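You operate a simulated robot arm through the tools that you are given. There is no shell and no other tool. Be economical: measure what you need, move in short steps, check, and stop when the job is done.

The job below is to be done with a simulated two-armed robot. You get a single attempt, and the scene is never put back.

JOB
On the top of the packing table, fold the striped cloth in half, so that its two long edges meet.

The check looks at the end state, three seconds after you hand in, the way a careful person would. Anything else that was tipped, shoved, dropped, spilled or broken makes it a failure. Flat cloth is picked up by pressing the open fingertips on it (5 to 10 N) and closing them slowly along it; thin cloth reads only 2 to 8 mm in the jaws.

ROBOT AND FRAMES
Two 7-joint arms with two-finger parallel grippers on one trunk, on a base that drives. Base frame: it is fixed to the floor where the robot stands at the start and does not move with it; the origin is under the middle of the robot, x ahead of it, y to its left, z up. Lengths are in mm, angles in rad, forces in N, time in s.
The left shoulder is at the start at [70, 163, 1070], the right one opposite. Places, roughly: top of the packing table [600, 0, 700]. Payload 3.43 kg a hand.
The TCP of each hand is the grasp point between the finger pads, 34 mm short of the fingertips. In the tool frame z runs along the fingers and y along their closing line. Largest opening 128 mm; finger width 24, thickness 12; the body of the gripper, 48 by 130 mm, starts 96 mm behind the TCP.
Orientation is told as [roll, pitch, yaw] about the base's x, y, z axes, in that order, counted from this pose: with the fingers straight down and closing along the base's y, the tool's x points along the base's -x, its y along +y and its z along -z.

CONTROLS
- The arms move only by the tool play_rows. It takes "left_series", "right_series" or both (then of equal length, played together; a hand with none holds still); each is a list of rows, each a list of 3 entries, a list of its own where there are three numbers: the turn, a rotation vector about the tool's x, y, z in rad, then the shift along the tool's x, y, z in mm, then the gripper command, from -1 (fully open) to 1 (shut), values between in proportion. In form: [[[ax, ay, az], [tx, ty, tz], claw], ...]. A call has 1 to 20 rows; each row shifts and turns the commanded pose from where the row before left it, along the tool's axes as they then stand. A row lasts 0.2 s, in which the tool goes at most 50 mm and 0.15 rad; a call with a longer step from one row to the next is refused whole, and so is a gripper value outside its range. Where a pose cannot be reached the arm comes as near as it can. A force on the tool above 40 N (or 10 N above the force at the start of the call, whichever is more), or a blocked arm, ends the call early, and 0.2 s more pass. Each finger travels about 153 mm/s and halts on what it meets, pressing with about 41 N; the grip force reading is that of the motor and also rises with nothing between the fingers. The clock runs only during rows and for 0.2 s after the last one: add rows that do not move to give the fingers time. The reply holds the time, the measured pose of the TCP, the force on the tool along the base axes, the opening and the grip force, in the units named above and with some noise, with the torque about the TCP (base axes, N m) and any sound that the robot's microphone picked up.
- Cameras (640 x 400 px; columns grow to the right, rows downward): "scene" is now at [133.6, 5.4, 1270.8]; the picture's right is [0.10, -1.00, -0.00], its down [-0.75, -0.07, -0.65] and it looks along [0.65, 0.06, -0.76] (base axes); focal length 214 px, centre (320, 200). "left" rides on the left gripper at [76, 11, -160] in its tool frame; the picture's right is [-0.15, 0.99, 0.00], its down [-0.88, -0.13, -0.46] and it looks along [-0.45, -0.07, 0.89] (tool axes); focal length 234 px, centre (320, 200). "right" rides on the right gripper at [76, -11, -160] in its tool frame; the picture's right is [0.15, 0.99, 0.00], its down [-0.88, 0.13, -0.46] and it looks along [-0.45, 0.07, 0.89] (tool axes); focal length 234 px, centre (320, 200). There is no depth. A picture from a camera that has moved, and an enlarged one, comes with that camera's place and axes in the base frame and with its lens. The place of the scene camera against the robot may be out by one fixed shift of up to 12 mm in any direction.
- grab_frame(camera): a new picture of that camera. No time passes.
- raise_lower(by): slides the trunk up (or, below 0, down) by that many mm; the arms and the scene camera ride with it, the base frame stays. It gives what a move gives, with no picture.
- roll_base(legs): drives the robot by 1 to 6 legs, each [ahead, left, turn to the left] in mm, mm and rad, along the robot's own axes; the way and the turn of a leg run together, so that a leg with both is an arc; at most 1500 mm and 3.142 rad a leg. The arms and the cameras ride along, it lands a little off, and it stops where it bumps. It gives what a move gives.
- head_to(pan, tilt): turns the head with the scene camera to pan (to the left, within 1.501 rad either way) and tilt (down, from -0.506 to 1.204), counted from straight ahead of the robot. It gives what a move gives.
- close_up(camera, box): a new picture of the part [left, top, right, bottom] of that camera's present view, enlarged. No time passes.
- hand_in(): hands the job in; it is judged then, once.

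Work in short steps. Places have to be worked out from the pictures, the camera data and where the tool is seen: move nearer, look again, correct. Check each grasp and each placing, and mend what went wrong. You have 120 turns and 100 pictures in all, those below and enlarged ones among them. Open the grippers and draw the arms clear of the work before you hand the job in, unless the task says otherwise; then end with one line.

The tools are called as name(argument=value, ...) on one line, values as JSON. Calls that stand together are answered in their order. play_rows: Moves the arms, as the interface text tells. Its arguments: {"type":"object","properties":{"left_series":{"type":"array","items":{"type":"array"}},"right_series":{"type":"array","items":{"type":"array"}}},"required":[]} The other tools are called the same way: raise_lower (by) slides the trunk up or down; roll_base (legs) drives the base; head_to (pan, tilt) turns the head that bears the scene camera; grab_frame (camera) takes a picture; close_up (camera, box) takes an enlarged picture of a part of a camera's view; hand_in () hands the job in.

At the start:

```text
clock: 0.0
left_ee_pos: [652.3, 198.8, 898.7]
left_ee_rot: [0.002, 0.0, 0.001]
left_ft_force: [0.3, 0.1, -0.5]
left_wrist_torque: [0.0, 0.03, 0.01]
left_grip_width: 127.9
left_grasp_force: 0.0
right_ee_pos: [584.6, -367.9, 897.4]
right_ee_rot: [-0.001, 0.0, 0.0]
right_ft_force: [-0.6, 0.2, 1.2]
right_wrist_torque: [-0.02, -0.01, 0.02]
right_grip_width: 128.0
right_grasp_force: 0.1
trunk travel left (down, up): [-550.0, 390.0]
robot x, y, heading: [1.7, 0.1, -0.001]
head pan, tilt: [0.099, 0.857]
```

scene: 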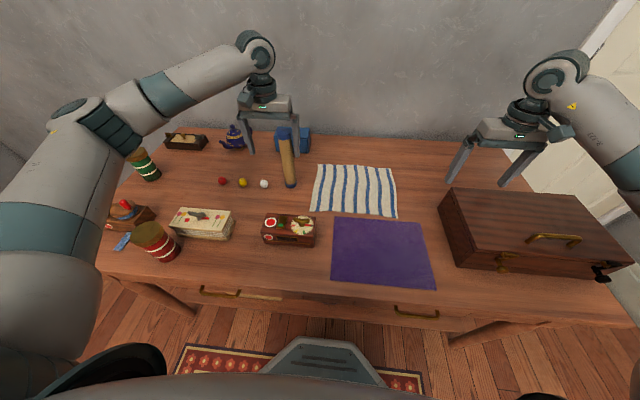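
right: 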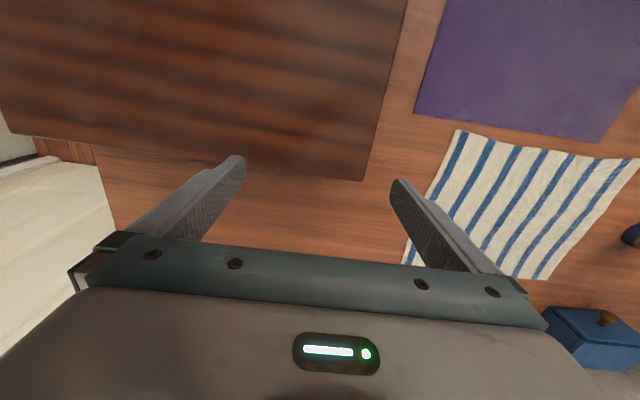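
left: 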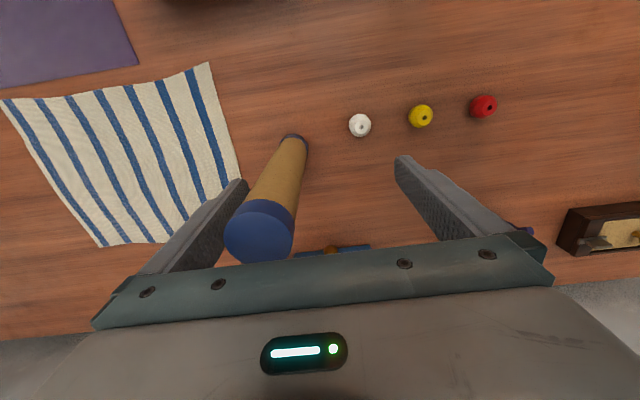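

The cameras agree on a table height of about z≈743 rather than 690. The cloth spans about x 538..765, y −200..75, so its long edges run along y. A tall mill stands between the left fingers, with its top near z≈965, so I raise the trunk straight up first.

raise_lower(by=180)

grab_frame(camera="scene")

grab_frame(camera="left")

```text
clock: 2.0
left_ee_pos: [652.4, 199.2, 1080.3]
left_ee_rot: [0.001, -0.001, 0.003]
left_ft_force: [0.9, 0.3, 1.5]
left_wrist_torque: [-0.02, -0.01, -0.03]
left_grip_width: 127.9
left_grasp_force: 0.1
right_ee_pos: [585.3, -367.6, 1076.9]
right_ee_rot: [-0.001, 0.0, 0.0]
right_ft_force: [1.3, 0.4, 0.2]
right_wrist_torque: [0.04, -0.02, -0.02]
right_grip_width: 127.8
right_grasp_force: 0.0
trunk travel left (down, up): [-730.0, 210.0]
robot x, y, heading: [0.6, 3.6, -0.003]
head pan, tilt: [0.099, 0.857]
```

```text
96 pictures are left
camera scene: at [133.9, 5.3, 1450.7], right [0.1, -1.0, 0.0], down [-0.75, -0.07, -0.65], along [0.65, 0.06, -0.76], focal length 214 px, centre (320, 200)
```

scene: 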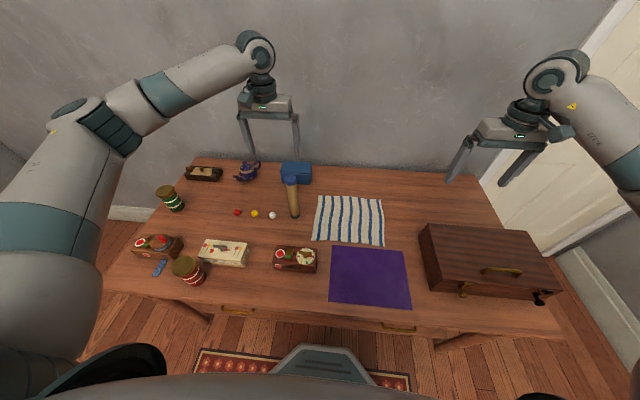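

```text
95 pictures are left
camera left: at [576.8, 212.0, 1238.8], right [0.15, 0.99, 0.0], down [0.88, -0.13, 0.46], along [0.45, -0.07, -0.89], focal length 234 px, centre (320, 200)
```

left: 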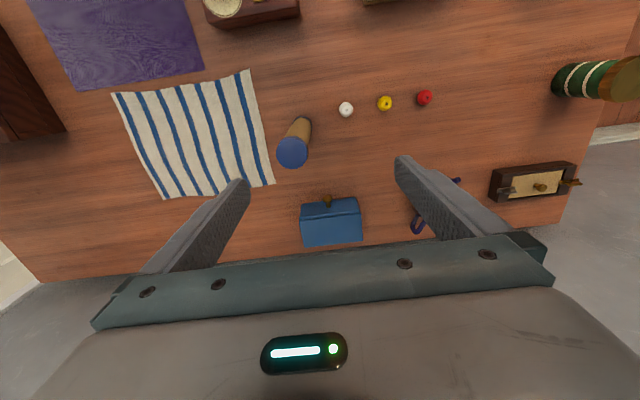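

Parallax now gives table z≈742. The cloth corners are near (540, 85), (770, 73), (539, −185) and (767, −196). The mill is at about (645, 160) with its top at 955. I drive the base to the right so the left forearm stays away from it.

roll_base(legs=[[0, -130, 0]])

grab_frame(camera="scene")

grab_frame(camera="left")

```text
clock: 3.3
left_ee_pos: [650.9, 78.3, 1078.6]
left_ee_rot: [-0.001, -0.001, 0.006]
left_ft_force: [0.1, 0.8, 0.0]
left_wrist_torque: [-0.02, -0.02, -0.03]
left_grip_width: 128.1
left_grasp_force: 0.1
right_ee_pos: [585.9, -490.6, 1076.7]
right_ee_rot: [0.0, 0.001, 0.008]
right_ft_force: [-0.1, -0.1, -0.2]
right_wrist_torque: [0.01, 0.02, 0.03]
right_grip_width: 127.9
right_grasp_force: 0.1
trunk travel left (down, up): [-730.0, 210.0]
robot x, y, heading: [0.8, -126.2, 0.007]
head pan, tilt: [0.099, 0.857]
```

```text
94 pictures are left
camera scene: at [134.0, -120.3, 1450.8], right [0.11, -0.99, 0.0], down [-0.75, -0.08, -0.65], along [0.65, 0.07, -0.76], focal length 214 px, centre (320, 200)
```

scene: 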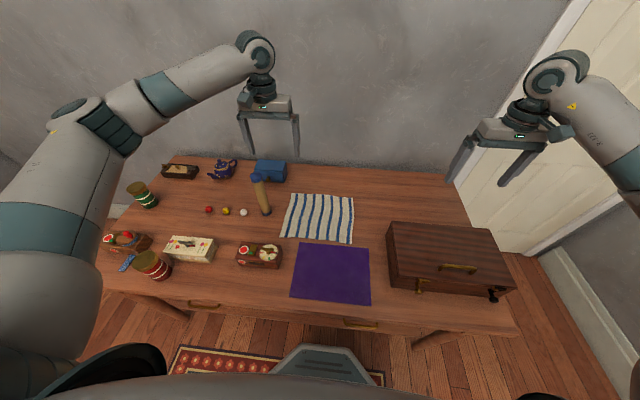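

```text
93 pictures are left
camera left: at [575.7, 89.2, 1238.8], right [0.14, 0.99, 0.0], down [0.88, -0.12, 0.46], along [0.45, -0.06, -0.89], focal length 234 px, centre (320, 200)
```

left: 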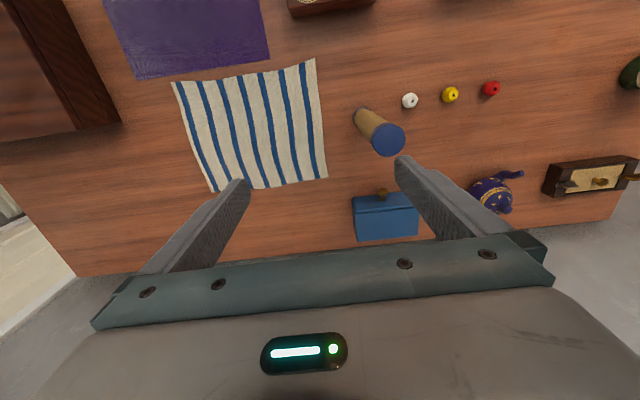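

The cloth's far corners are at (772, 79) and (770, −188), and its near corners at (538, 84) and (539, −186). I rotate both hands 90° so the fingers close along x, with the wrist cameras facing each other.

play_rows(left_series=[[[0, 0, -0.1428], [0, 0, 0], -1], [[0, 0, -0.1428], [0, 0, 0], -1], [[0, 0, -0.1428], [0, 0, 0], -1], [[0, 0, -0.1428], [0, 0, 0], -1], [[0, 0, -0.1428], [0, 0, 0], -1], [[0, 0, -0.1428], [0, 0, 0], -1], [[0, 0, -0.1428], [0, 0, 0], -1], [[0, 0, -0.1428], [0, 0, 0], -1], [[0, 0, -0.1428], [0, 0, 0], -1], [[0, 0, -0.1428], [0, 0, 0], -1], [[0, 0, -0.1428], [0, 0, 0], -1], [[0, 0, 0], [0, 0, 0], -1]], right_series=[[[0, 0, 0.1428], [0, 0, 0], -1], [[0, 0, 0.1428], [0, 0, 0], -1], [[0, 0, 0.1428], [0, 0, 0], -1], [[0, 0, 0.1428], [0, 0, 0], -1], [[0, 0, 0.1428], [0, 0, 0], -1], [[0, 0, 0.1428], [0, 0, 0], -1], [[0, 0, 0.1428], [0, 0, 0], -1], [[0, 0, 0.1428], [0, 0, 0], -1], [[0, 0, 0.1428], [0, 0, 0], -1], [[0, 0, 0.1428], [0, 0, 0], -1], [[0, 0, 0.1428], [0, 0, 0], -1], [[0, 0, 0], [0, 0, 0], -1]])

grab_frame(camera="scene")

```text
clock: 5.9
left_ee_pos: [651.6, 76.7, 1080.9]
left_ee_rot: [0.0, 0.002, 1.579]
left_ft_force: [0.4, 0.1, 0.5]
left_wrist_torque: [0.02, 0.01, 0.01]
left_grip_width: 128.1
left_grasp_force: 0.0
right_ee_pos: [587.3, -492.2, 1075.6]
right_ee_rot: [0.0, 0.0, -1.565]
right_ft_force: [-0.6, -0.4, 0.3]
right_wrist_torque: [-0.02, 0.01, 0.02]
right_grip_width: 127.9
right_grasp_force: 0.2
trunk travel left (down, up): [-730.0, 210.0]
robot x, y, heading: [-2.6, -130.2, 0.01]
head pan, tilt: [0.099, 0.857]
```

```text
92 pictures are left
camera scene: at [134.0, -121.3, 1450.8], right [0.11, -0.99, 0.0], down [-0.75, -0.08, -0.65], along [0.65, 0.07, -0.76], focal length 214 px, centre (320, 200)
```

scene: 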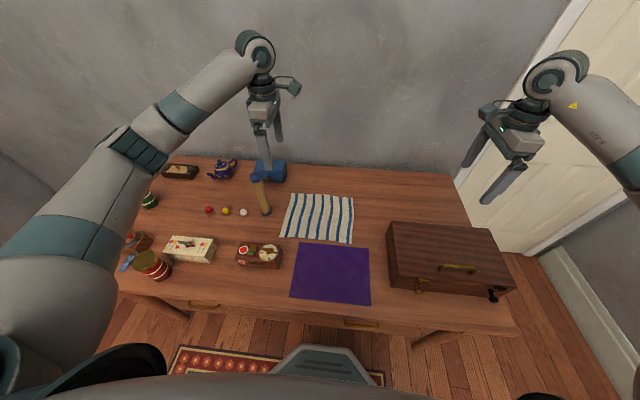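

Rotation is good. I move both hands above the far-edge grip points, left to about (737, 58) and right to about (737, −168), both at z≈930.

play_rows(left_series=[[[0, 0, 0], [2.4, -10.6, 0], -1], [[0, 0, 0], [2.4, -10.6, 0], -1], [[0, 0, 0], [2.4, -10.6, 0], -1], [[0, 0, 0], [2.4, -10.6, 0], -1], [[0, 0, 0], [2.4, -10.6, 0], -1], [[0, 0, 0], [2.4, -10.6, 0], -1], [[0, 0, 0], [2.4, -10.6, 0], -1], [[0, 0, 0], [2.4, -10.6, 0], -1], [[0, 0, 0], [0, 0, 37], -1], [[0, 0, 0], [0, 0, 37], -1], [[0, 0, 0], [0, 0, 37], -1], [[0, 0, 0], [0, 0, 37], -1], [[0, 0, 0], [0, 0, 0], -1]], right_series=[[[0, 0, 0], [40.5, 18.75, 0], -1], [[0, 0, 0], [40.5, 18.75, 0], -1], [[0, 0, 0], [40.5, 18.75, 0], -1], [[0, 0, 0], [40.5, 18.75, 0], -1], [[0, 0, 0], [40.5, 18.75, 0], -1], [[0, 0, 0], [40.5, 18.75, 0], -1], [[0, 0, 0], [40.5, 18.75, 0], -1], [[0, 0, 0], [40.5, 18.75, 0], -1], [[0, 0, 0], [0, 0, 36], -1], [[0, 0, 0], [0, 0, 36], -1], [[0, 0, 0], [0, 0, 36], -1], [[0, 0, 0], [0, 0, 36], -1], [[0, 0, 0], [0, 0, 0], -1]])

grab_frame(camera="scene")

grab_frame(camera="left")

grab_frame(camera="right")

```text
clock: 8.7
left_ee_pos: [736.4, 55.6, 931.8]
left_ee_rot: [0.001, -0.002, 1.578]
left_ft_force: [-0.2, -0.4, 0.8]
left_wrist_torque: [0.02, -0.01, 0.02]
left_grip_width: 128.1
left_grasp_force: 0.1
right_ee_pos: [733.5, -164.9, 935.8]
right_ee_rot: [-0.001, 0.001, -1.564]
right_ft_force: [-1.0, -0.3, 0.3]
right_wrist_torque: [-0.02, 0.0, 0.01]
right_grip_width: 127.9
right_grasp_force: 0.1
trunk travel left (down, up): [-730.0, 210.0]
robot x, y, heading: [0.7, -124.1, 0.012]
head pan, tilt: [0.099, 0.857]
```

```text
91 pictures are left
camera scene: at [133.2, -120.9, 1450.9], right [0.11, -0.99, 0.0], down [-0.75, -0.08, -0.66], along [0.65, 0.07, -0.76], focal length 214 px, centre (320, 200)
```

scene: 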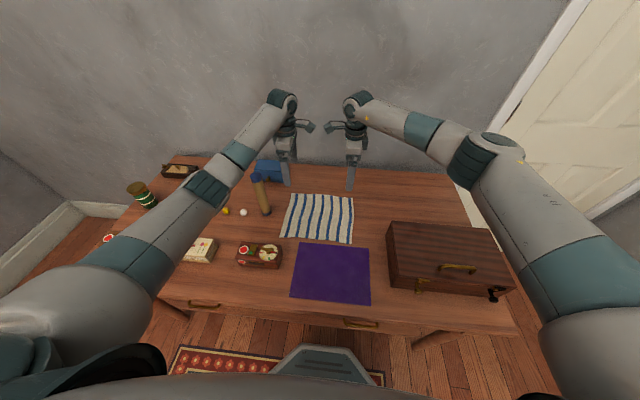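

```text
90 pictures are left
camera left: at [726.8, -17.5, 1090.6], right [-0.99, 0.14, 0.0], down [0.12, 0.88, 0.46], along [0.06, 0.45, -0.89], focal length 234 px, centre (320, 200)
```

left: 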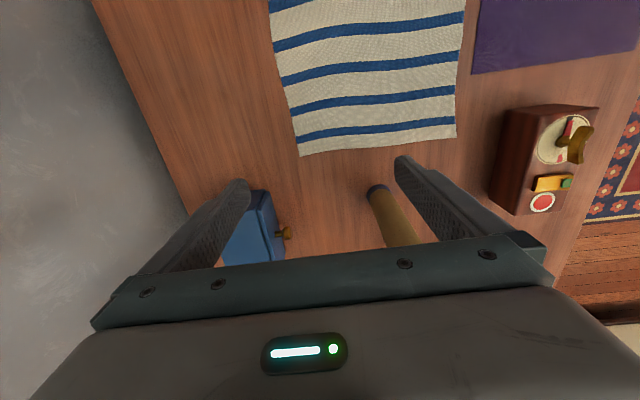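

```text
89 pictures are left
camera right: at [721.6, -89.6, 1095.4], right [0.99, 0.15, 0.0], down [0.14, -0.88, 0.46], along [0.07, -0.45, -0.89], focal length 234 px, centre (320, 200)
```

right: 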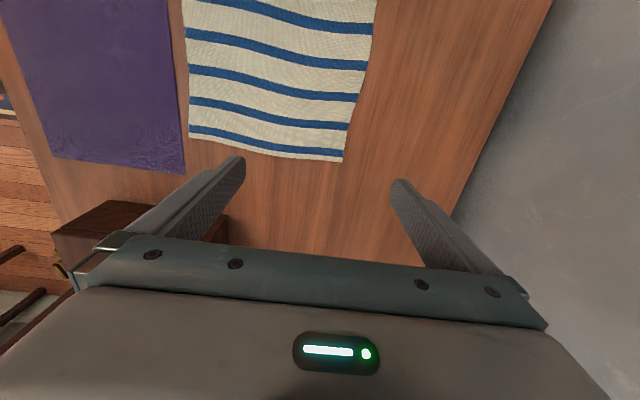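

The corners re-measure as far (770, 80) and (774, −196), near (539, 83) and (542, −194). I set the jaw opening to about 40 mm and descend to just above the cloth.

play_rows(left_series=[[[0, 0, 0], [0, -6, 0], 0.375], [[0, 0, 0], [0, 0, 35], 0.375], [[0, 0, 0], [0, 0, 35], 0.375], [[0, 0, 0], [0, 0, 35], 0.375], [[0, 0, 0], [0, 0, 32], 0.375], [[0, 0, 0], [0, 0, 0], 0.375]], right_series=[[[0, 0, 0], [-11, 8, 0], 0.375], [[0, 0, 0], [0, 0, 36], 0.375], [[0, 0, 0], [0, 0, 36], 0.375], [[0, 0, 0], [0, 0, 36], 0.375], [[0, 0, 0], [0, 0, 33], 0.375], [[0, 0, 0], [0, 0, 0], 0.375]])

grab_frame(camera="left")

grab_frame(camera="right")

grab_frame(camera="scene")

```text
clock: 10.1
left_ee_pos: [740.2, 55.6, 796.4]
left_ee_rot: [-0.001, -0.001, 1.578]
left_ft_force: [-0.5, -0.1, 0.2]
left_wrist_torque: [-0.03, 0.0, -0.05]
left_grip_width: 39.8
left_grasp_force: 0.1
right_ee_pos: [743.6, -178.0, 791.8]
right_ee_rot: [0.002, 0.001, -1.563]
right_ft_force: [0.8, 0.7, 1.2]
right_wrist_torque: [-0.01, -0.04, -0.03]
right_grip_width: 39.7
right_grasp_force: 0.0
trunk travel left (down, up): [-730.0, 210.0]
robot x, y, heading: [2.7, -129.6, 0.005]
head pan, tilt: [0.099, 0.857]
```

```text
88 pictures are left
camera left: at [728.9, -18.1, 955.8], right [-0.99, 0.14, 0.0], down [0.12, 0.88, 0.46], along [0.06, 0.45, -0.89], focal length 234 px, centre (320, 200)
```

left: 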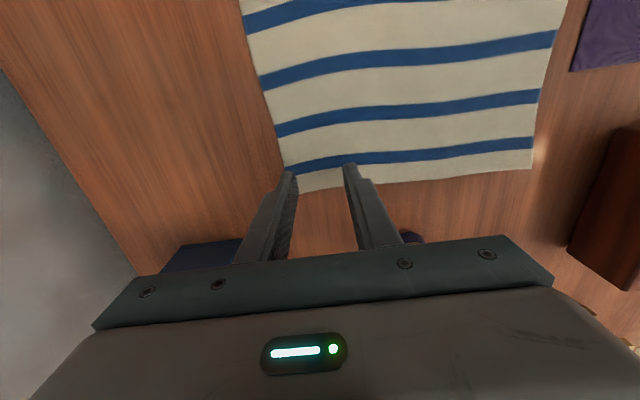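

```text
87 pictures are left
camera right: at [732.7, -103.9, 952.5], right [0.99, 0.15, 0.0], down [0.14, -0.88, 0.46], along [0.07, -0.45, -0.89], focal length 234 px, centre (320, 200)
```

right: 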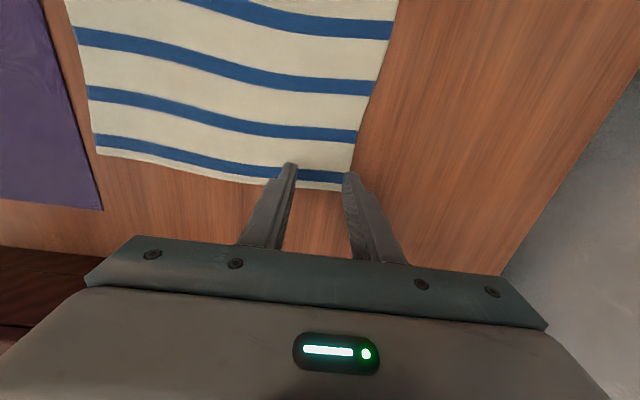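

```text
86 pictures are left
camera scene: at [133.5, -121.4, 1450.9], right [0.11, -0.99, 0.0], down [-0.75, -0.08, -0.66], along [0.65, 0.07, -0.76], focal length 214 px, centre (320, 200)
```

scene: 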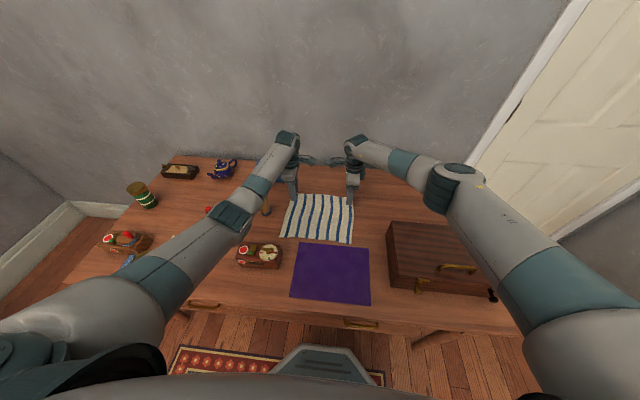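

Both outer fingers sit right over the cloth edge, so I shift 5 mm inward and lower to near contact, reading forces.

play_rows(left_series=[[[0, 0, 0], [0, 5, 5], 0.375], [[0, 0, 0], [0, 0, 5], 0.375], [[0, 0, 0], [0, 0, 5], 0.375], [[0, 0, 0], [0, 0, 2], 0.375], [[0, 0, 0], [0, 0, 0], 0.375]], right_series=[[[0, 0, 0], [0, -5, 4], 0.375], [[0, 0, 0], [0, 0, 4], 0.375], [[0, 0, 0], [0, 0, 3], 0.375], [[0, 0, 0], [0, 0, 2], 0.375], [[0, 0, 0], [0, 0, 0], 0.375]])

```text
clock: 11.3
left_ee_pos: [735.9, 55.6, 778.0]
left_ee_rot: [0.002, 0.001, 1.577]
left_ft_force: [-0.1, -0.1, -0.3]
left_wrist_torque: [0.03, -0.02, 0.02]
left_grip_width: 40.1
left_grasp_force: 0.1
right_ee_pos: [738.7, -177.8, 779.0]
right_ee_rot: [0.0, -0.001, -1.564]
right_ft_force: [-0.2, -0.5, 0.5]
right_wrist_torque: [0.03, 0.01, 0.0]
right_grip_width: 40.0
right_grasp_force: 0.0
trunk travel left (down, up): [-730.0, 210.0]
robot x, y, heading: [3.2, -126.5, 0.007]
head pan, tilt: [0.099, 0.857]
```

No contact yet, so I continue down in small steps.

play_rows(left_series=[[[0, 0, 0], [0, 0, 1.5], 0.375], [[0, 0, 0], [0, 0, 1.5], 0.375], [[0, 0, 0], [0, 0, 0], 0.375]], right_series=[[[0, 0, 0], [0, 0, 1.5], 0.375], [[0, 0, 0], [0, 0, 1.5], 0.375], [[0, 0, 0], [0, 0, 0], 0.375]])

```text
clock: 12.1
left_ee_pos: [736.2, 57.8, 775.8]
left_ee_rot: [0.0, 0.001, 1.578]
left_ft_force: [0.2, 0.3, 4.1]
left_wrist_torque: [0.03, -0.03, -0.01]
left_grip_width: 39.6
left_grasp_force: 0.1
right_ee_pos: [739.6, -176.3, 775.7]
right_ee_rot: [0.001, 0.001, -1.563]
right_ft_force: [0.2, 0.6, 0.3]
right_wrist_torque: [-0.01, 0.02, 0.01]
right_grip_width: 40.1
right_grasp_force: 0.0
trunk travel left (down, up): [-730.0, 210.0]
robot x, y, heading: [3.2, -128.3, 0.005]
head pan, tilt: [0.099, 0.857]
```

Left has touched (4 N) and right is just about to. A bit more on each.

play_rows(left_series=[[[0, 0, 0], [0, 0, 1], 0.375], [[0, 0, 0], [0, 0, 0], 0.375], [[0, 0, 0], [0, 0, 0], 0.375]], right_series=[[[0, 0, 0], [0, 0, 1.5], 0.375], [[0, 0, 0], [0, 0, 0.5], 0.375], [[0, 0, 0], [0, 0, 0], 0.375]])

```text
clock: 12.9
left_ee_pos: [737.2, 56.7, 775.2]
left_ee_rot: [-0.001, 0.001, 1.579]
left_ft_force: [0.0, 1.9, 12.5]
left_wrist_torque: [0.15, -0.01, -0.03]
left_grip_width: 39.8
left_grasp_force: 0.1
right_ee_pos: [737.7, -177.8, 776.9]
right_ee_rot: [0.001, 0.0, -1.563]
right_ft_force: [0.4, -0.4, 3.2]
right_wrist_torque: [-0.03, -0.04, 0.01]
right_grip_width: 39.8
right_grasp_force: 0.0
trunk travel left (down, up): [-730.0, 210.0]
robot x, y, heading: [3.1, -128.8, 0.004]
head pan, tilt: [0.099, 0.857]
```

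Left reads 12 N and right 3 N. I back left off 0.6 mm, press right 0.5 mm more, then close slowly.

play_rows(left_series=[[[0, 0, 0], [0, 0, -0.6], 0.375], [[0, 0, 0], [0, 0, 0], 0.375]], right_series=[[[0, 0, 0], [0, 0, 0.5], 0.375], [[0, 0, 0], [0, 0, 0], 0.375]])

play_rows(left_series=[[[0, 0, 0], [0, 0, 0], 0.42], [[0, 0, 0], [0, 0, 0], 0.47], [[0, 0, 0], [0, 0, 0], 0.52], [[0, 0, 0], [0, 0, 0], 0.57], [[0, 0, 0], [0, 0, 0], 0.62], [[0, 0, 0], [0, 0, 0], 0.67], [[0, 0, 0], [0, 0, 0], 0.72], [[0, 0, 0], [0, 0, 0], 0.77], [[0, 0, 0], [0, 0, 0], 0.82], [[0, 0, 0], [0, 0, 0], 0.87], [[0, 0, 0], [0, 0, 0], 0.92], [[0, 0, 0], [0, 0, 0], 0.97], [[0, 0, 0], [0, 0, 0], 1], [[0, 0, 0], [0, 0, 0], 1], [[0, 0, 0], [0, 0, 0], 1]], right_series=[[[0, 0, 0], [0, 0, 0], 0.42], [[0, 0, 0], [0, 0, 0], 0.47], [[0, 0, 0], [0, 0, 0], 0.52], [[0, 0, 0], [0, 0, 0], 0.57], [[0, 0, 0], [0, 0, 0], 0.62], [[0, 0, 0], [0, 0, 0], 0.67], [[0, 0, 0], [0, 0, 0], 0.72], [[0, 0, 0], [0, 0, 0], 0.77], [[0, 0, 0], [0, 0, 0], 0.82], [[0, 0, 0], [0, 0, 0], 0.87], [[0, 0, 0], [0, 0, 0], 0.92], [[0, 0, 0], [0, 0, 0], 0.97], [[0, 0, 0], [0, 0, 0], 1], [[0, 0, 0], [0, 0, 0], 1], [[0, 0, 0], [0, 0, 0], 1]])

grab_frame(camera="left")

grab_frame(camera="right")

```text
clock: 13.5
left_ee_pos: [736.2, 55.4, 775.7]
left_ee_rot: [-0.001, 0.0, 1.578]
left_ft_force: [1.3, 1.5, 8.8]
left_wrist_torque: [0.12, -0.07, -0.02]
left_grip_width: 40.0
left_grasp_force: 0.0
right_ee_pos: [738.3, -176.5, 776.2]
right_ee_rot: [0.003, -0.001, -1.566]
right_ft_force: [-1.0, -1.4, 12.2]
right_wrist_torque: [-0.1, 0.01, 0.01]
right_grip_width: 39.9
right_grasp_force: 0.1
trunk travel left (down, up): [-730.0, 210.0]
robot x, y, heading: [0.5, -127.7, 0.009]
head pan, tilt: [0.099, 0.857]
```

```text
clock: 16.7
left_ee_pos: [736.0, 55.9, 776.5]
left_ee_rot: [0.0, 0.002, 1.579]
left_ft_force: [-0.1, -0.4, 2.7]
left_wrist_torque: [-0.01, -0.02, 0.0]
left_grip_width: 2.6
left_grasp_force: 37.0
right_ee_pos: [737.4, -176.6, 775.6]
right_ee_rot: [0.002, 0.0, -1.563]
right_ft_force: [3.1, 0.3, 23.5]
right_wrist_torque: [-0.07, -0.21, 0.03]
right_grip_width: 5.9
right_grasp_force: 39.7
trunk travel left (down, up): [-730.0, 210.0]
robot x, y, heading: [3.8, -126.1, 0.003]
head pan, tilt: [0.099, 0.857]
```

```text
85 pictures are left
camera left: at [724.8, -17.7, 935.2], right [-0.99, 0.14, 0.0], down [0.12, 0.88, 0.46], along [0.07, 0.45, -0.89], focal length 234 px, centre (320, 200)
```

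left: 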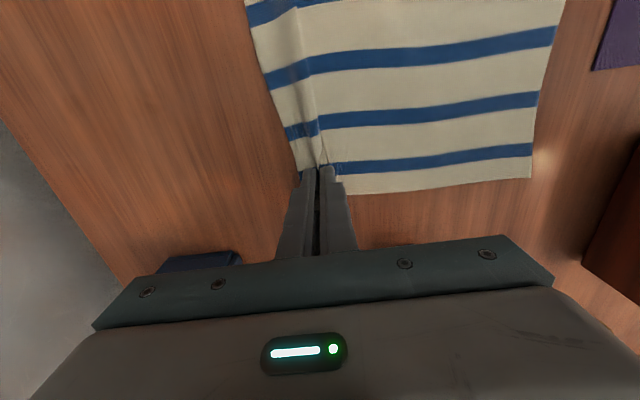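

```text
84 pictures are left
camera right: at [725.9, -102.1, 935.0], right [0.99, 0.15, 0.0], down [0.14, -0.88, 0.46], along [0.07, -0.45, -0.89], focal length 234 px, centre (320, 200)
```

right: 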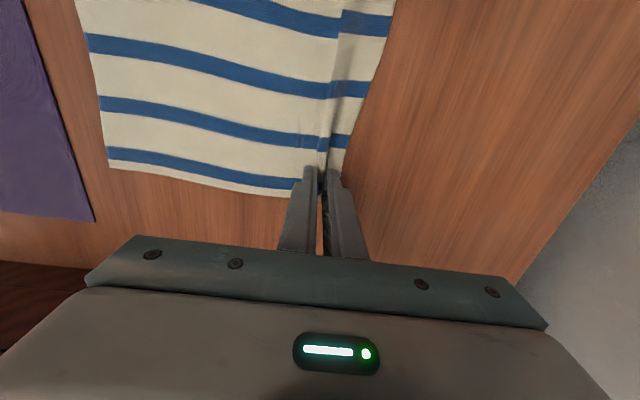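

Both ridge grips hold. However, a ridge 35 mm inside the edge would leave the edge curled back after folding, so I want to pinch the very edge. I open slowly so the cloth spreads back, then lift slightly.

play_rows(left_series=[[[0, 0, 0], [0, 0, 0], 0.9], [[0, 0, 0], [0, 0, 0], 0.8], [[0, 0, 0], [0, 0, 0], 0.7], [[0, 0, 0], [0, 0, 0], 0.6], [[0, 0, 0], [0, 0, 0], 0.5], [[0, 0, 0], [0, 0, 0], 0.4], [[0, 0, 0], [0, 0, 0], 0.3], [[0, 0, 0], [0, 0, 0], 0.2], [[0, 0, 0], [0, 0, -20], 0.2], [[0, 0, 0], [0, 0, -20], 0.2], [[0, 0, 0], [0, 0, 0], 0.2]], right_series=[[[0, 0, 0], [0, 0, -1], 0.9], [[0, 0, 0], [0, 0, 0], 0.8], [[0, 0, 0], [0, 0, 0], 0.7], [[0, 0, 0], [0, 0, 0], 0.6], [[0, 0, 0], [0, 0, 0], 0.5], [[0, 0, 0], [0, 0, 0], 0.4], [[0, 0, 0], [0, 0, 0], 0.3], [[0, 0, 0], [0, 0, 0], 0.2], [[0, 0, 0], [0, 0, -20], 0.2], [[0, 0, 0], [0, 0, -20], 0.2], [[0, 0, 0], [0, 0, 0], 0.2]])

grab_frame(camera="left")

grab_frame(camera="right")

```text
clock: 19.1
left_ee_pos: [737.3, 58.5, 812.5]
left_ee_rot: [0.002, -0.001, 1.578]
left_ft_force: [0.8, 0.0, 0.1]
left_wrist_torque: [-0.02, 0.01, 0.01]
left_grip_width: 51.3
left_grasp_force: 0.0
right_ee_pos: [739.5, -175.5, 813.2]
right_ee_rot: [0.0, 0.002, -1.564]
right_ft_force: [0.4, 0.5, 0.2]
right_wrist_torque: [0.0, 0.01, 0.01]
right_grip_width: 50.8
right_grasp_force: 0.0
trunk travel left (down, up): [-730.0, 210.0]
robot x, y, heading: [0.7, -127.7, 0.001]
head pan, tilt: [0.099, 0.857]
```

```text
83 pictures are left
camera left: at [727.1, -15.7, 973.0], right [-0.99, 0.14, 0.0], down [0.12, 0.88, 0.46], along [0.06, 0.45, -0.89], focal length 234 px, centre (320, 200)
```

left: 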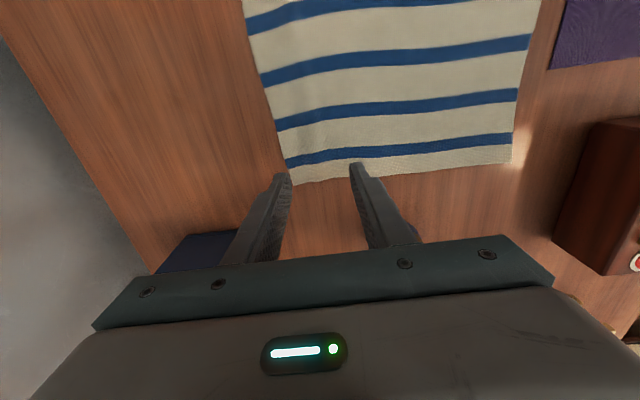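

```text
82 pictures are left
camera right: at [728.0, -100.8, 973.0], right [0.99, 0.15, 0.0], down [0.14, -0.88, 0.46], along [0.07, -0.45, -0.89], focal length 234 px, centre (320, 200)
```

right: 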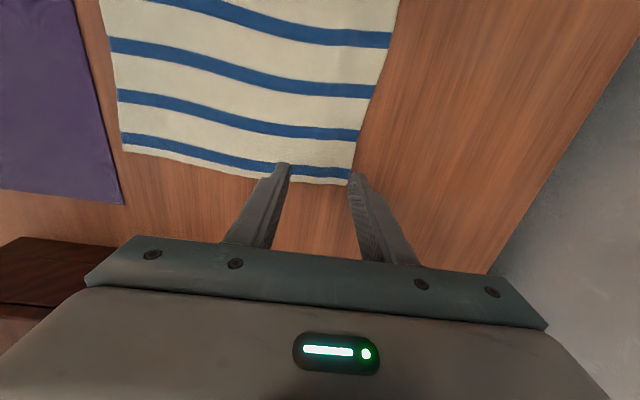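

The cloth is flat again; the edge lies at x≈772 on the left and x≈774 on the right. Now I put the outer finger just beyond the edge and the inner one about 20 mm inside it, with a 24 mm opening.

play_rows(left_series=[[[0, 0, 0], [-6, -26, 0], 0.62], [[0, 0, 0], [0, 0, 10], 0.62], [[0, 0, 0], [0, 0, 10], 0.62], [[0, 0, 0], [0, 0, 8], 0.62], [[0, 0, 0], [0, 0, 4], 0.62], [[0, 0, 0], [0, 0, 2], 0.62], [[0, 0, 0], [0, 0, 0], 0.62]], right_series=[[[0, 0, 0], [-5, 26, 0], 0.62], [[0, 0, 0], [0, 0, 10], 0.62], [[0, 0, 0], [0, 0, 10], 0.62], [[0, 0, 0], [0, 0, 8], 0.62], [[0, 0, 0], [0, 0, 4], 0.62], [[0, 0, 0], [0, 0, 2], 0.62], [[0, 0, 0], [0, 0, 0], 0.62]])

close_up(camera="left", box=[220, 100, 420, 225])

close_up(camera="right", box=[220, 100, 420, 225])

```text
clock: 20.7
left_ee_pos: [763.8, 62.8, 779.8]
left_ee_rot: [-0.001, -0.001, 1.577]
left_ft_force: [0.2, -0.5, 0.9]
left_wrist_torque: [-0.04, -0.01, -0.01]
left_grip_width: 24.2
left_grasp_force: 0.1
right_ee_pos: [763.3, -182.2, 780.8]
right_ee_rot: [0.0, 0.0, -1.563]
right_ft_force: [0.1, -0.3, 0.7]
right_wrist_torque: [-0.02, -0.01, -0.01]
right_grip_width: 24.5
right_grasp_force: 0.0
trunk travel left (down, up): [-730.0, 210.0]
robot x, y, heading: [1.6, -125.6, 0.008]
head pan, tilt: [0.099, 0.857]
```

```text
3.20 times, centred on (320, 162) of left
camera zoom: at [753.4, -11.4, 939.3], right [-0.99, 0.14, 0.0], down [0.12, 0.88, 0.46], along [0.06, 0.45, -0.89], focal length 749 px, centre (320, 320)
```

zoom: 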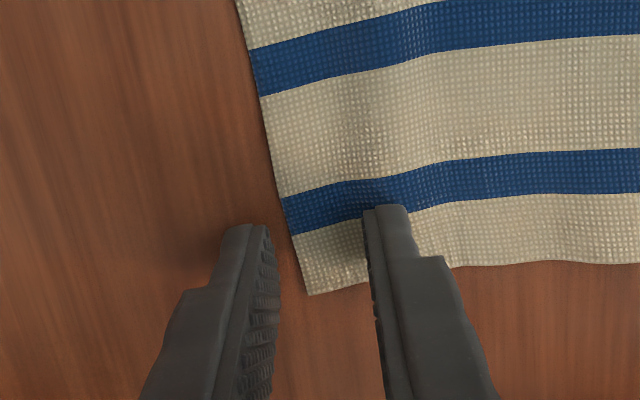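

```text
3.20 times, centred on (320, 162) of right
camera zoom: at [752.6, -106.6, 939.8], right [0.99, 0.15, 0.0], down [0.14, -0.88, 0.46], along [0.07, -0.45, -0.89], focal length 749 px, centre (320, 320)
```

zoom: 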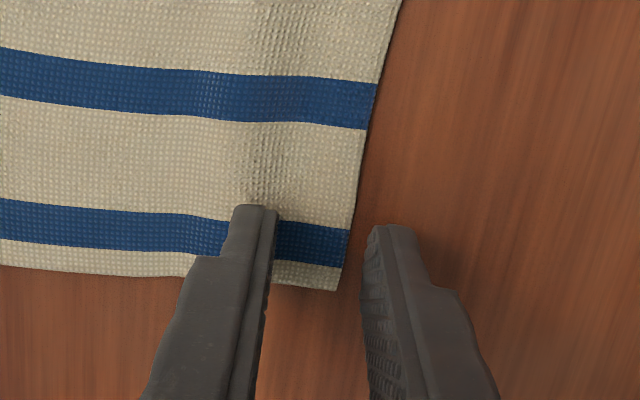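

The placement is just right. I press down to contact.

play_rows(left_series=[[[0, 0, 0], [0, 0, 2], 0.62], [[0, 0, 0], [0, 0, 1.5], 0.62], [[0, 0, 0], [0, 0, 0], 0.62]], right_series=[[[0, 0, 0], [0, 0, 2], 0.62], [[0, 0, 0], [0, 0, 2], 0.62], [[0, 0, 0], [0, 0, 0], 0.62]])

```text
clock: 21.5
left_ee_pos: [764.1, 64.7, 777.0]
left_ee_rot: [0.0, 0.0, 1.578]
left_ft_force: [-0.2, 1.1, 0.1]
left_wrist_torque: [-0.01, -0.02, -0.02]
left_grip_width: 24.3
left_grasp_force: 0.1
right_ee_pos: [763.1, -181.1, 775.9]
right_ee_rot: [0.0, 0.0, -1.565]
right_ft_force: [0.4, 0.4, 0.6]
right_wrist_torque: [0.0, 0.03, 0.01]
right_grip_width: 24.4
right_grasp_force: 0.1
trunk travel left (down, up): [-730.0, 210.0]
robot x, y, heading: [2.7, -129.8, 0.01]
head pan, tilt: [0.099, 0.857]
```

play_rows(left_series=[[[0, 0, 0], [0, 0, 1], 0.62], [[0, 0, 0], [0, 0, 0.5], 0.62], [[0, 0, 0], [0, 0, 0], 0.62]], right_series=[[[0, 0, 0], [0, 0, 1], 0.62], [[0, 0, 0], [0, 0, 0], 0.62], [[0, 0, 0], [0, 0, 0], 0.62]])

```text
clock: 22.3
left_ee_pos: [762.9, 64.3, 775.0]
left_ee_rot: [0.0, -0.002, 1.577]
left_ft_force: [0.4, 0.5, 0.3]
left_wrist_torque: [0.0, 0.01, 0.0]
left_grip_width: 24.0
left_grasp_force: 0.0
right_ee_pos: [764.4, -182.3, 776.7]
right_ee_rot: [0.001, 0.0, -1.562]
right_ft_force: [0.2, -0.6, 1.9]
right_wrist_torque: [-0.03, 0.04, 0.03]
right_grip_width: 24.3
right_grasp_force: 0.0
trunk travel left (down, up): [-730.0, 210.0]
robot x, y, heading: [-0.6, -126.8, 0.007]
head pan, tilt: [0.099, 0.857]
```

Barely touching on the right (2 N), nothing yet on the left; I press a little further on both.

play_rows(left_series=[[[0, 0, 0], [0, 0, 0.8], 0.62], [[0, 0, 0], [0, 0, 0], 0.62], [[0, 0, 0], [0, 0, 0], 0.62]], right_series=[[[0, 0, 0], [0, 0, 0.6], 0.62], [[0, 0, 0], [0, 0, 0], 0.62], [[0, 0, 0], [0, 0, 0], 0.62]])

```text
clock: 23.1
left_ee_pos: [764.0, 62.9, 776.1]
left_ee_rot: [-0.001, 0.0, 1.577]
left_ft_force: [0.9, 0.4, 6.5]
left_wrist_torque: [0.03, 0.08, -0.02]
left_grip_width: 23.8
left_grasp_force: 0.0
right_ee_pos: [763.2, -181.8, 775.6]
right_ee_rot: [0.001, 0.0, -1.564]
right_ft_force: [0.1, -0.2, 0.9]
right_wrist_torque: [0.02, 0.0, -0.03]
right_grip_width: 24.2
right_grasp_force: 0.0
trunk travel left (down, up): [-730.0, 210.0]
robot x, y, heading: [1.4, -129.2, 0.008]
head pan, tilt: [0.099, 0.857]
```

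play_rows(right_series=[[[0, 0, 0], [0, 0, 0.8], 0.62], [[0, 0, 0], [0, 0, 0], 0.62], [[0, 0, 0], [0, 0, 0], 0.62]])

```text
clock: 23.9
left_ee_pos: [762.6, 63.8, 776.0]
left_ee_rot: [0.0, 0.001, 1.577]
left_ft_force: [0.8, 0.0, 4.7]
left_wrist_torque: [0.0, 0.04, 0.05]
left_grip_width: 23.6
left_grasp_force: 0.1
right_ee_pos: [764.3, -181.2, 774.1]
right_ee_rot: [0.003, -0.001, -1.564]
right_ft_force: [1.5, 1.5, 8.0]
right_wrist_torque: [-0.02, 0.14, 0.04]
right_grip_width: 24.0
right_grasp_force: 0.2
trunk travel left (down, up): [-730.0, 210.0]
robot x, y, heading: [-0.6, -127.5, 0.007]
head pan, tilt: [0.099, 0.857]
```

Both are at 5–8 N. I nudge left slightly and close slowly.

play_rows(left_series=[[[0, 0, 0], [0, 0, 0.3], 0.65], [[0, 0, 0], [0, 0, 0], 0.69], [[0, 0, 0], [0, 0, 0], 0.73], [[0, 0, 0], [0, 0, 0], 0.77], [[0, 0, 0], [0, 0, 0], 0.81], [[0, 0, 0], [0, 0, 0], 0.85], [[0, 0, 0], [0, 0, 0], 0.89], [[0, 0, 0], [0, 0, 0], 0.93], [[0, 0, 0], [0, 0, 0], 0.97], [[0, 0, 0], [0, 0, 0], 1], [[0, 0, 0], [0, 0, 0], 1], [[0, 0, 0], [0, 0, 0], 1]], right_series=[[[0, 0, 0], [0, 0, 0], 0.65], [[0, 0, 0], [0, 0, 0], 0.69], [[0, 0, 0], [0, 0, 0], 0.73], [[0, 0, 0], [0, 0, 0], 0.77], [[0, 0, 0], [0, 0, 0], 0.81], [[0, 0, 0], [0, 0, 0], 0.85], [[0, 0, 0], [0, 0, 0], 0.89], [[0, 0, 0], [0, 0, 0], 0.93], [[0, 0, 0], [0, 0, 0], 0.97], [[0, 0, 0], [0, 0, 0], 1], [[0, 0, 0], [0, 0, 0], 1], [[0, 0, 0], [0, 0, 0], 1]])

close_up(camera="left", box=[220, 100, 420, 225])

close_up(camera="right", box=[220, 100, 420, 225])

```text
clock: 26.5
left_ee_pos: [761.8, 63.8, 775.6]
left_ee_rot: [-0.003, 0.0, 1.578]
left_ft_force: [-1.1, -0.2, 6.1]
left_wrist_torque: [0.01, 0.09, -0.03]
left_grip_width: 1.9
left_grasp_force: 36.6
right_ee_pos: [763.1, -182.3, 774.8]
right_ee_rot: [0.002, -0.001, -1.564]
right_ft_force: [-1.9, 0.6, 8.4]
right_wrist_torque: [-0.07, 0.06, -0.01]
right_grip_width: 2.1
right_grasp_force: 36.6
trunk travel left (down, up): [-730.0, 210.0]
robot x, y, heading: [1.8, -127.5, 0.01]
head pan, tilt: [0.099, 0.857]
```

```text
3.20 times, centred on (320, 162) of left
camera zoom: at [751.4, -10.6, 934.9], right [-0.99, 0.14, 0.0], down [0.12, 0.88, 0.46], along [0.06, 0.45, -0.89], focal length 749 px, centre (320, 320)
```

zoom: 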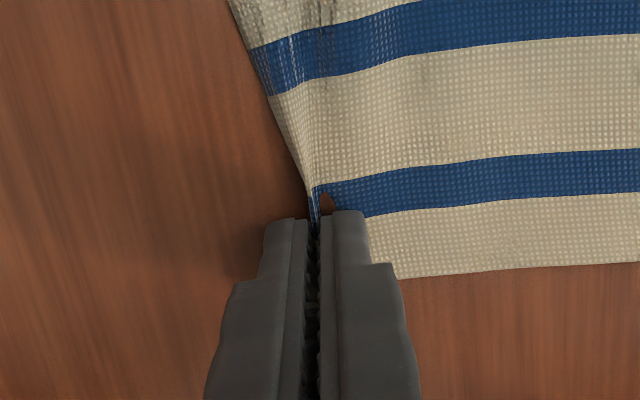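

```text
3.20 times, centred on (320, 162) of right
camera zoom: at [751.1, -107.2, 935.1], right [0.99, 0.15, 0.0], down [0.14, -0.88, 0.46], along [0.07, -0.45, -0.89], focal length 749 px, centre (320, 320)
```

zoom: 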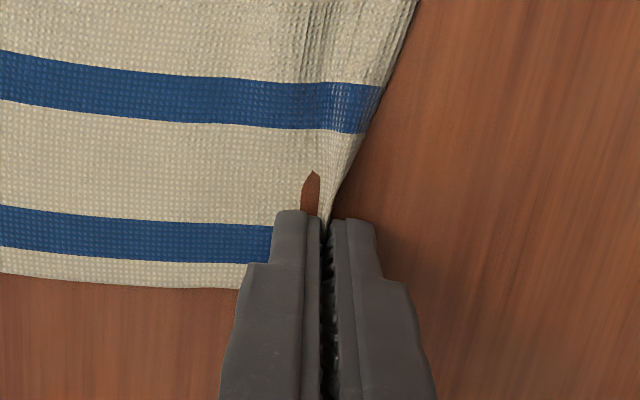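

Both hands hold the very edge as a single layer (2 mm). I carry it along the first half of an arc about the fold line x≈653.

play_rows(left_series=[[[0, 0, 0], [0, 1.8, -13.6], 1], [[0, 0, 0], [0, 1.9, -13.6], 1], [[0, 0, 0], [0, 5.5, -12.6], 1], [[0, 0, 0], [0, 5.5, -12.7], 1], [[0, 0, 0], [0, 8.7, -10.8], 1], [[0, 0, 0], [0, 8.8, -10.9], 1], [[0, 0, 0], [0, 11.4, -8.3], 1], [[0, 0, 0], [0, 11.4, -8.4], 1]], right_series=[[[0, 0, 0], [0, -1.8, -13.6], 1], [[0, 0, 0], [0, -1.9, -13.6], 1], [[0, 0, 0], [0, -5.5, -12.6], 1], [[0, 0, 0], [0, -5.5, -12.7], 1], [[0, 0, 0], [0, -8.7, -10.8], 1], [[0, 0, 0], [0, -8.8, -10.9], 1], [[0, 0, 0], [0, -11.4, -8.3], 1], [[0, 0, 0], [0, -11.4, -8.4], 1]])

grab_frame(camera="scene")

grab_frame(camera="left")

grab_frame(camera="right")

```text
clock: 28.3
left_ee_pos: [707.0, 62.1, 865.9]
left_ee_rot: [0.002, -0.002, 1.577]
left_ft_force: [0.0, -0.4, 0.5]
left_wrist_torque: [0.0, -0.03, 0.0]
left_grip_width: 2.5
left_grasp_force: 36.9
right_ee_pos: [709.1, -184.3, 866.2]
right_ee_rot: [0.002, 0.002, -1.563]
right_ft_force: [-0.1, -0.3, -0.1]
right_wrist_torque: [0.06, 0.01, 0.04]
right_grip_width: 2.2
right_grasp_force: 37.1
trunk travel left (down, up): [-730.0, 210.0]
robot x, y, heading: [-1.5, -127.0, 0.008]
head pan, tilt: [0.099, 0.857]
```

```text
77 pictures are left
camera scene: at [133.1, -123.7, 1450.9], right [0.1, -0.99, 0.0], down [-0.75, -0.08, -0.66], along [0.65, 0.07, -0.76], focal length 214 px, centre (320, 200)
```

scene: 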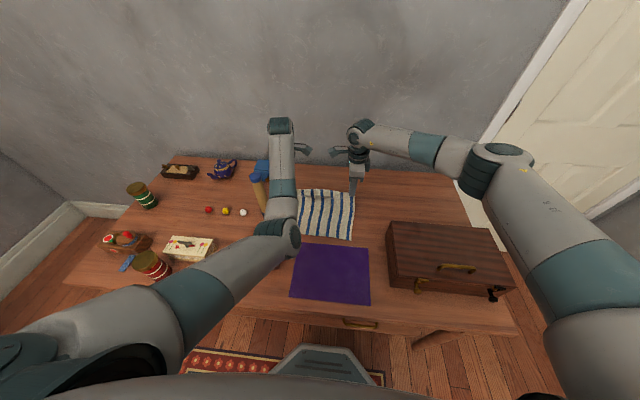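

```text
76 pictures are left
camera left: at [697.0, -12.6, 1024.6], right [-0.99, 0.14, 0.0], down [0.12, 0.88, 0.46], along [0.06, 0.45, -0.89], focal length 234 px, centre (320, 200)
```

left: 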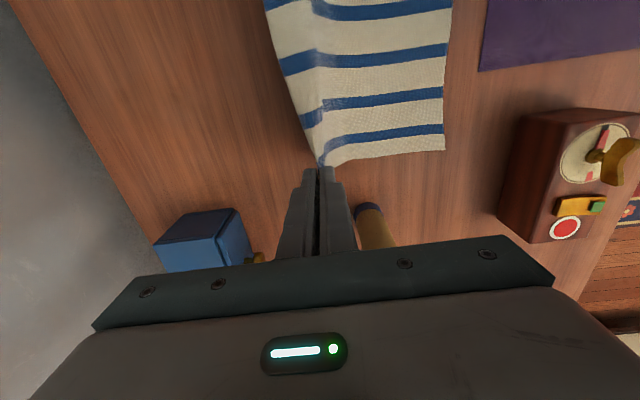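

```text
75 pictures are left
camera right: at [697.5, -109.4, 1025.5], right [0.99, 0.15, 0.0], down [0.14, -0.88, 0.45], along [0.07, -0.45, -0.89], focal length 234 px, centre (320, 200)
```

right: 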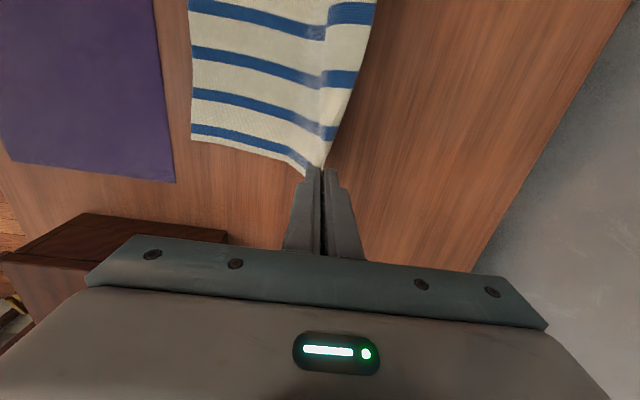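

The hold is good and nothing has been touched. The left elbow has swung inward, so I continue in shorter pieces, 60° to 90°.

play_rows(left_series=[[[0, 0, 0], [0, 8.8, -3.5], 1], [[0, 0, 0], [0, 8.8, -3.5], 1], [[0, 0, 0], [0, 8.9, -3.5], 1], [[0, 0, 0], [0, 9.5, -1.2], 1], [[0, 0, 0], [0, 9.5, -1.2], 1], [[0, 0, 0], [0, 9.5, -1.2], 1]], right_series=[[[0, 0, 0], [0, -8.8, -3.5], 1], [[0, 0, 0], [0, -8.8, -3.5], 1], [[0, 0, 0], [0, -8.9, -3.5], 1], [[0, 0, 0], [0, -9.5, -1.2], 1], [[0, 0, 0], [0, -9.5, -1.2], 1], [[0, 0, 0], [0, -9.5, -1.2], 1]])

grab_frame(camera="scene")

grab_frame(camera="right")

```text
clock: 29.2
left_ee_pos: [679.5, 97.7, 874.4]
left_ee_rot: [0.001, -0.037, 1.602]
left_ft_force: [-0.1, -27.0, 1.2]
left_wrist_torque: [-0.87, 0.0, -0.01]
left_grip_width: 1.9
left_grasp_force: 37.1
right_ee_pos: [675.7, -167.4, 880.2]
right_ee_rot: [0.004, 0.029, -1.548]
right_ft_force: [1.5, 26.6, -0.7]
right_wrist_torque: [0.87, -0.02, -0.04]
right_grip_width: 1.9
right_grasp_force: 37.3
trunk travel left (down, up): [-730.0, 210.0]
robot x, y, heading: [2.9, -126.3, 0.009]
head pan, tilt: [0.099, 0.857]
stopped in row 4 (right hand): the force on the tool passed its limit (the readings are from after the stop); the commanded pose is now the measured one
```

```text
74 pictures are left
camera scene: at [133.4, -121.0, 1450.9], right [0.11, -0.99, 0.0], down [-0.75, -0.08, -0.66], along [0.65, 0.07, -0.76], focal length 214 px, centre (320, 200)
```

scene: 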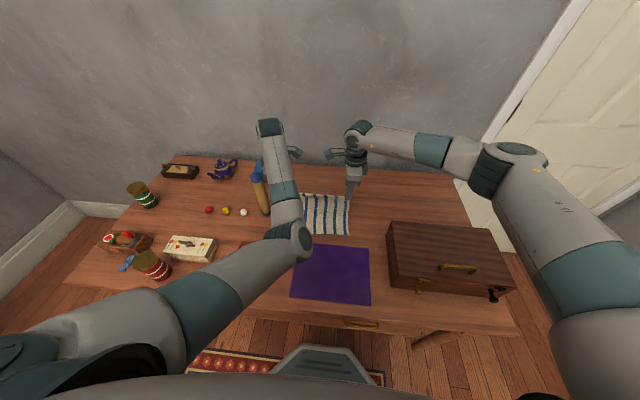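

```text
73 pictures are left
camera right: at [662.7, -96.4, 1041.6], right [0.99, 0.17, 0.01], down [0.15, -0.89, 0.43], along [0.08, -0.42, -0.9], focal length 234 px, centre (320, 200)
```

right: 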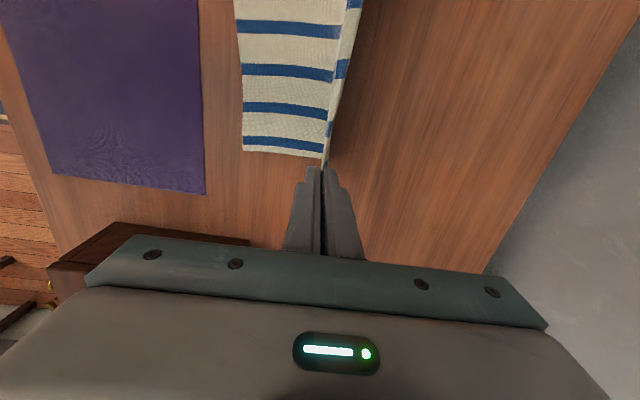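

The left hand got pushed 35 mm to the left, likely from an arm-configuration limit, and it tensioned the cloth. I look at the mill clearance before correcting.

grab_frame(camera="left")

close_up(camera="scene", box=[200, 100, 400, 225])

```text
72 pictures are left
camera left: at [671.3, 17.5, 1031.0], right [-0.99, 0.12, 0.01], down [0.1, 0.87, 0.49], along [0.05, 0.48, -0.87], focal length 234 px, centre (320, 200)
```

left: 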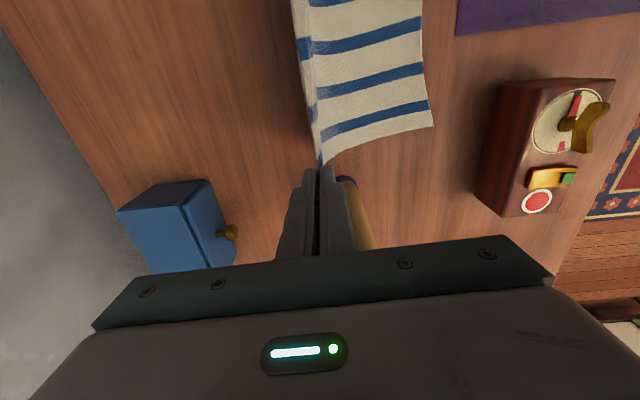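

```text
3.20 times, centred on (300, 162) of scene
camera zoom: at [133.4, -121.0, 1450.9], right [0.11, -0.99, 0.0], down [-0.75, -0.08, -0.66], along [0.65, 0.07, -0.76], focal length 686 px, centre (384, 320)
```

zoom: 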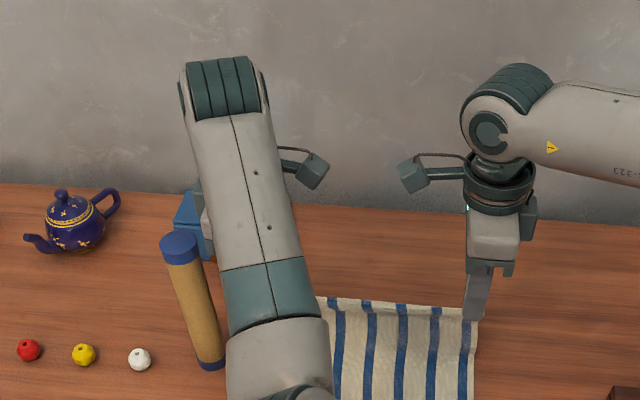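

The mill stands clear and the cloth is held. I bring the left hand gently back by −y to relax the cloth.

play_rows(left_series=[[[0, 0, 0], [5, 0, 0], 1], [[0, 0, 0], [5, 0, 0], 1], [[0, 0, 0], [5, 0, 0], 1], [[0, 0, 0], [5, 0, 0], 1], [[0, 0, 0], [0, 0, 0], 1]])

grab_frame(camera="scene")

```text
clock: 29.8
left_ee_pos: [679.4, 101.3, 874.0]
left_ee_rot: [0.0, -0.045, 1.611]
left_ft_force: [-0.8, -23.8, 0.7]
left_wrist_torque: [-0.85, 0.06, -0.03]
left_grip_width: 2.1
left_grasp_force: 36.6
right_ee_pos: [674.3, -160.9, 880.4]
right_ee_rot: [0.004, 0.036, -1.545]
right_ft_force: [0.5, 24.8, -0.6]
right_wrist_torque: [0.76, -0.01, 0.0]
right_grip_width: 2.0
right_grasp_force: 36.5
trunk travel left (down, up): [-730.0, 210.0]
robot x, y, heading: [-0.4, -127.7, 0.006]
head pan, tilt: [0.099, 0.857]
stopped in row 2 (right hand): the force on the tool passed its limit (the readings are from after the stop); the commanded pose is now the measured one
```

```text
70 pictures are left
camera scene: at [133.9, -120.9, 1450.8], right [0.11, -0.99, 0.0], down [-0.75, -0.08, -0.65], along [0.65, 0.07, -0.76], focal length 214 px, centre (320, 200)
```

scene: 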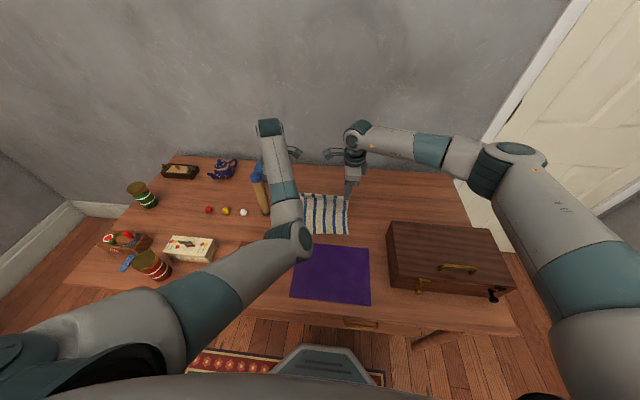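

The left arm still drifts +y, as if at a joint limit. I give slack with the right hand and back the left hand along its path (+x, −y) to recover its configuration.

play_rows(left_series=[[[0, 0, 0], [0, 0, 0], 1], [[0, 0, 0], [0, 0, 0], 1], [[0, 0, 0], [0, 0, 0], 1]], right_series=[[[0, 0, 0], [5, 0, 0], 1], [[0, 0, 0], [5, 0, 0], 1], [[0, 0, 0], [5, 0, 0], 1]])

```text
clock: 30.6
left_ee_pos: [680.4, 102.0, 872.9]
left_ee_rot: [0.0, -0.051, 1.614]
left_ft_force: [0.4, -9.5, 0.0]
left_wrist_torque: [-0.33, 0.05, 0.0]
left_grip_width: 1.8
left_grasp_force: 36.6
right_ee_pos: [676.3, -153.9, 879.1]
right_ee_rot: [0.003, 0.023, -1.552]
right_ft_force: [0.3, 9.3, -1.0]
right_wrist_torque: [0.27, -0.02, 0.0]
right_grip_width: 1.9
right_grasp_force: 36.7
trunk travel left (down, up): [-730.0, 210.0]
robot x, y, heading: [-2.9, -130.4, 0.006]
head pan, tilt: [0.099, 0.857]
```

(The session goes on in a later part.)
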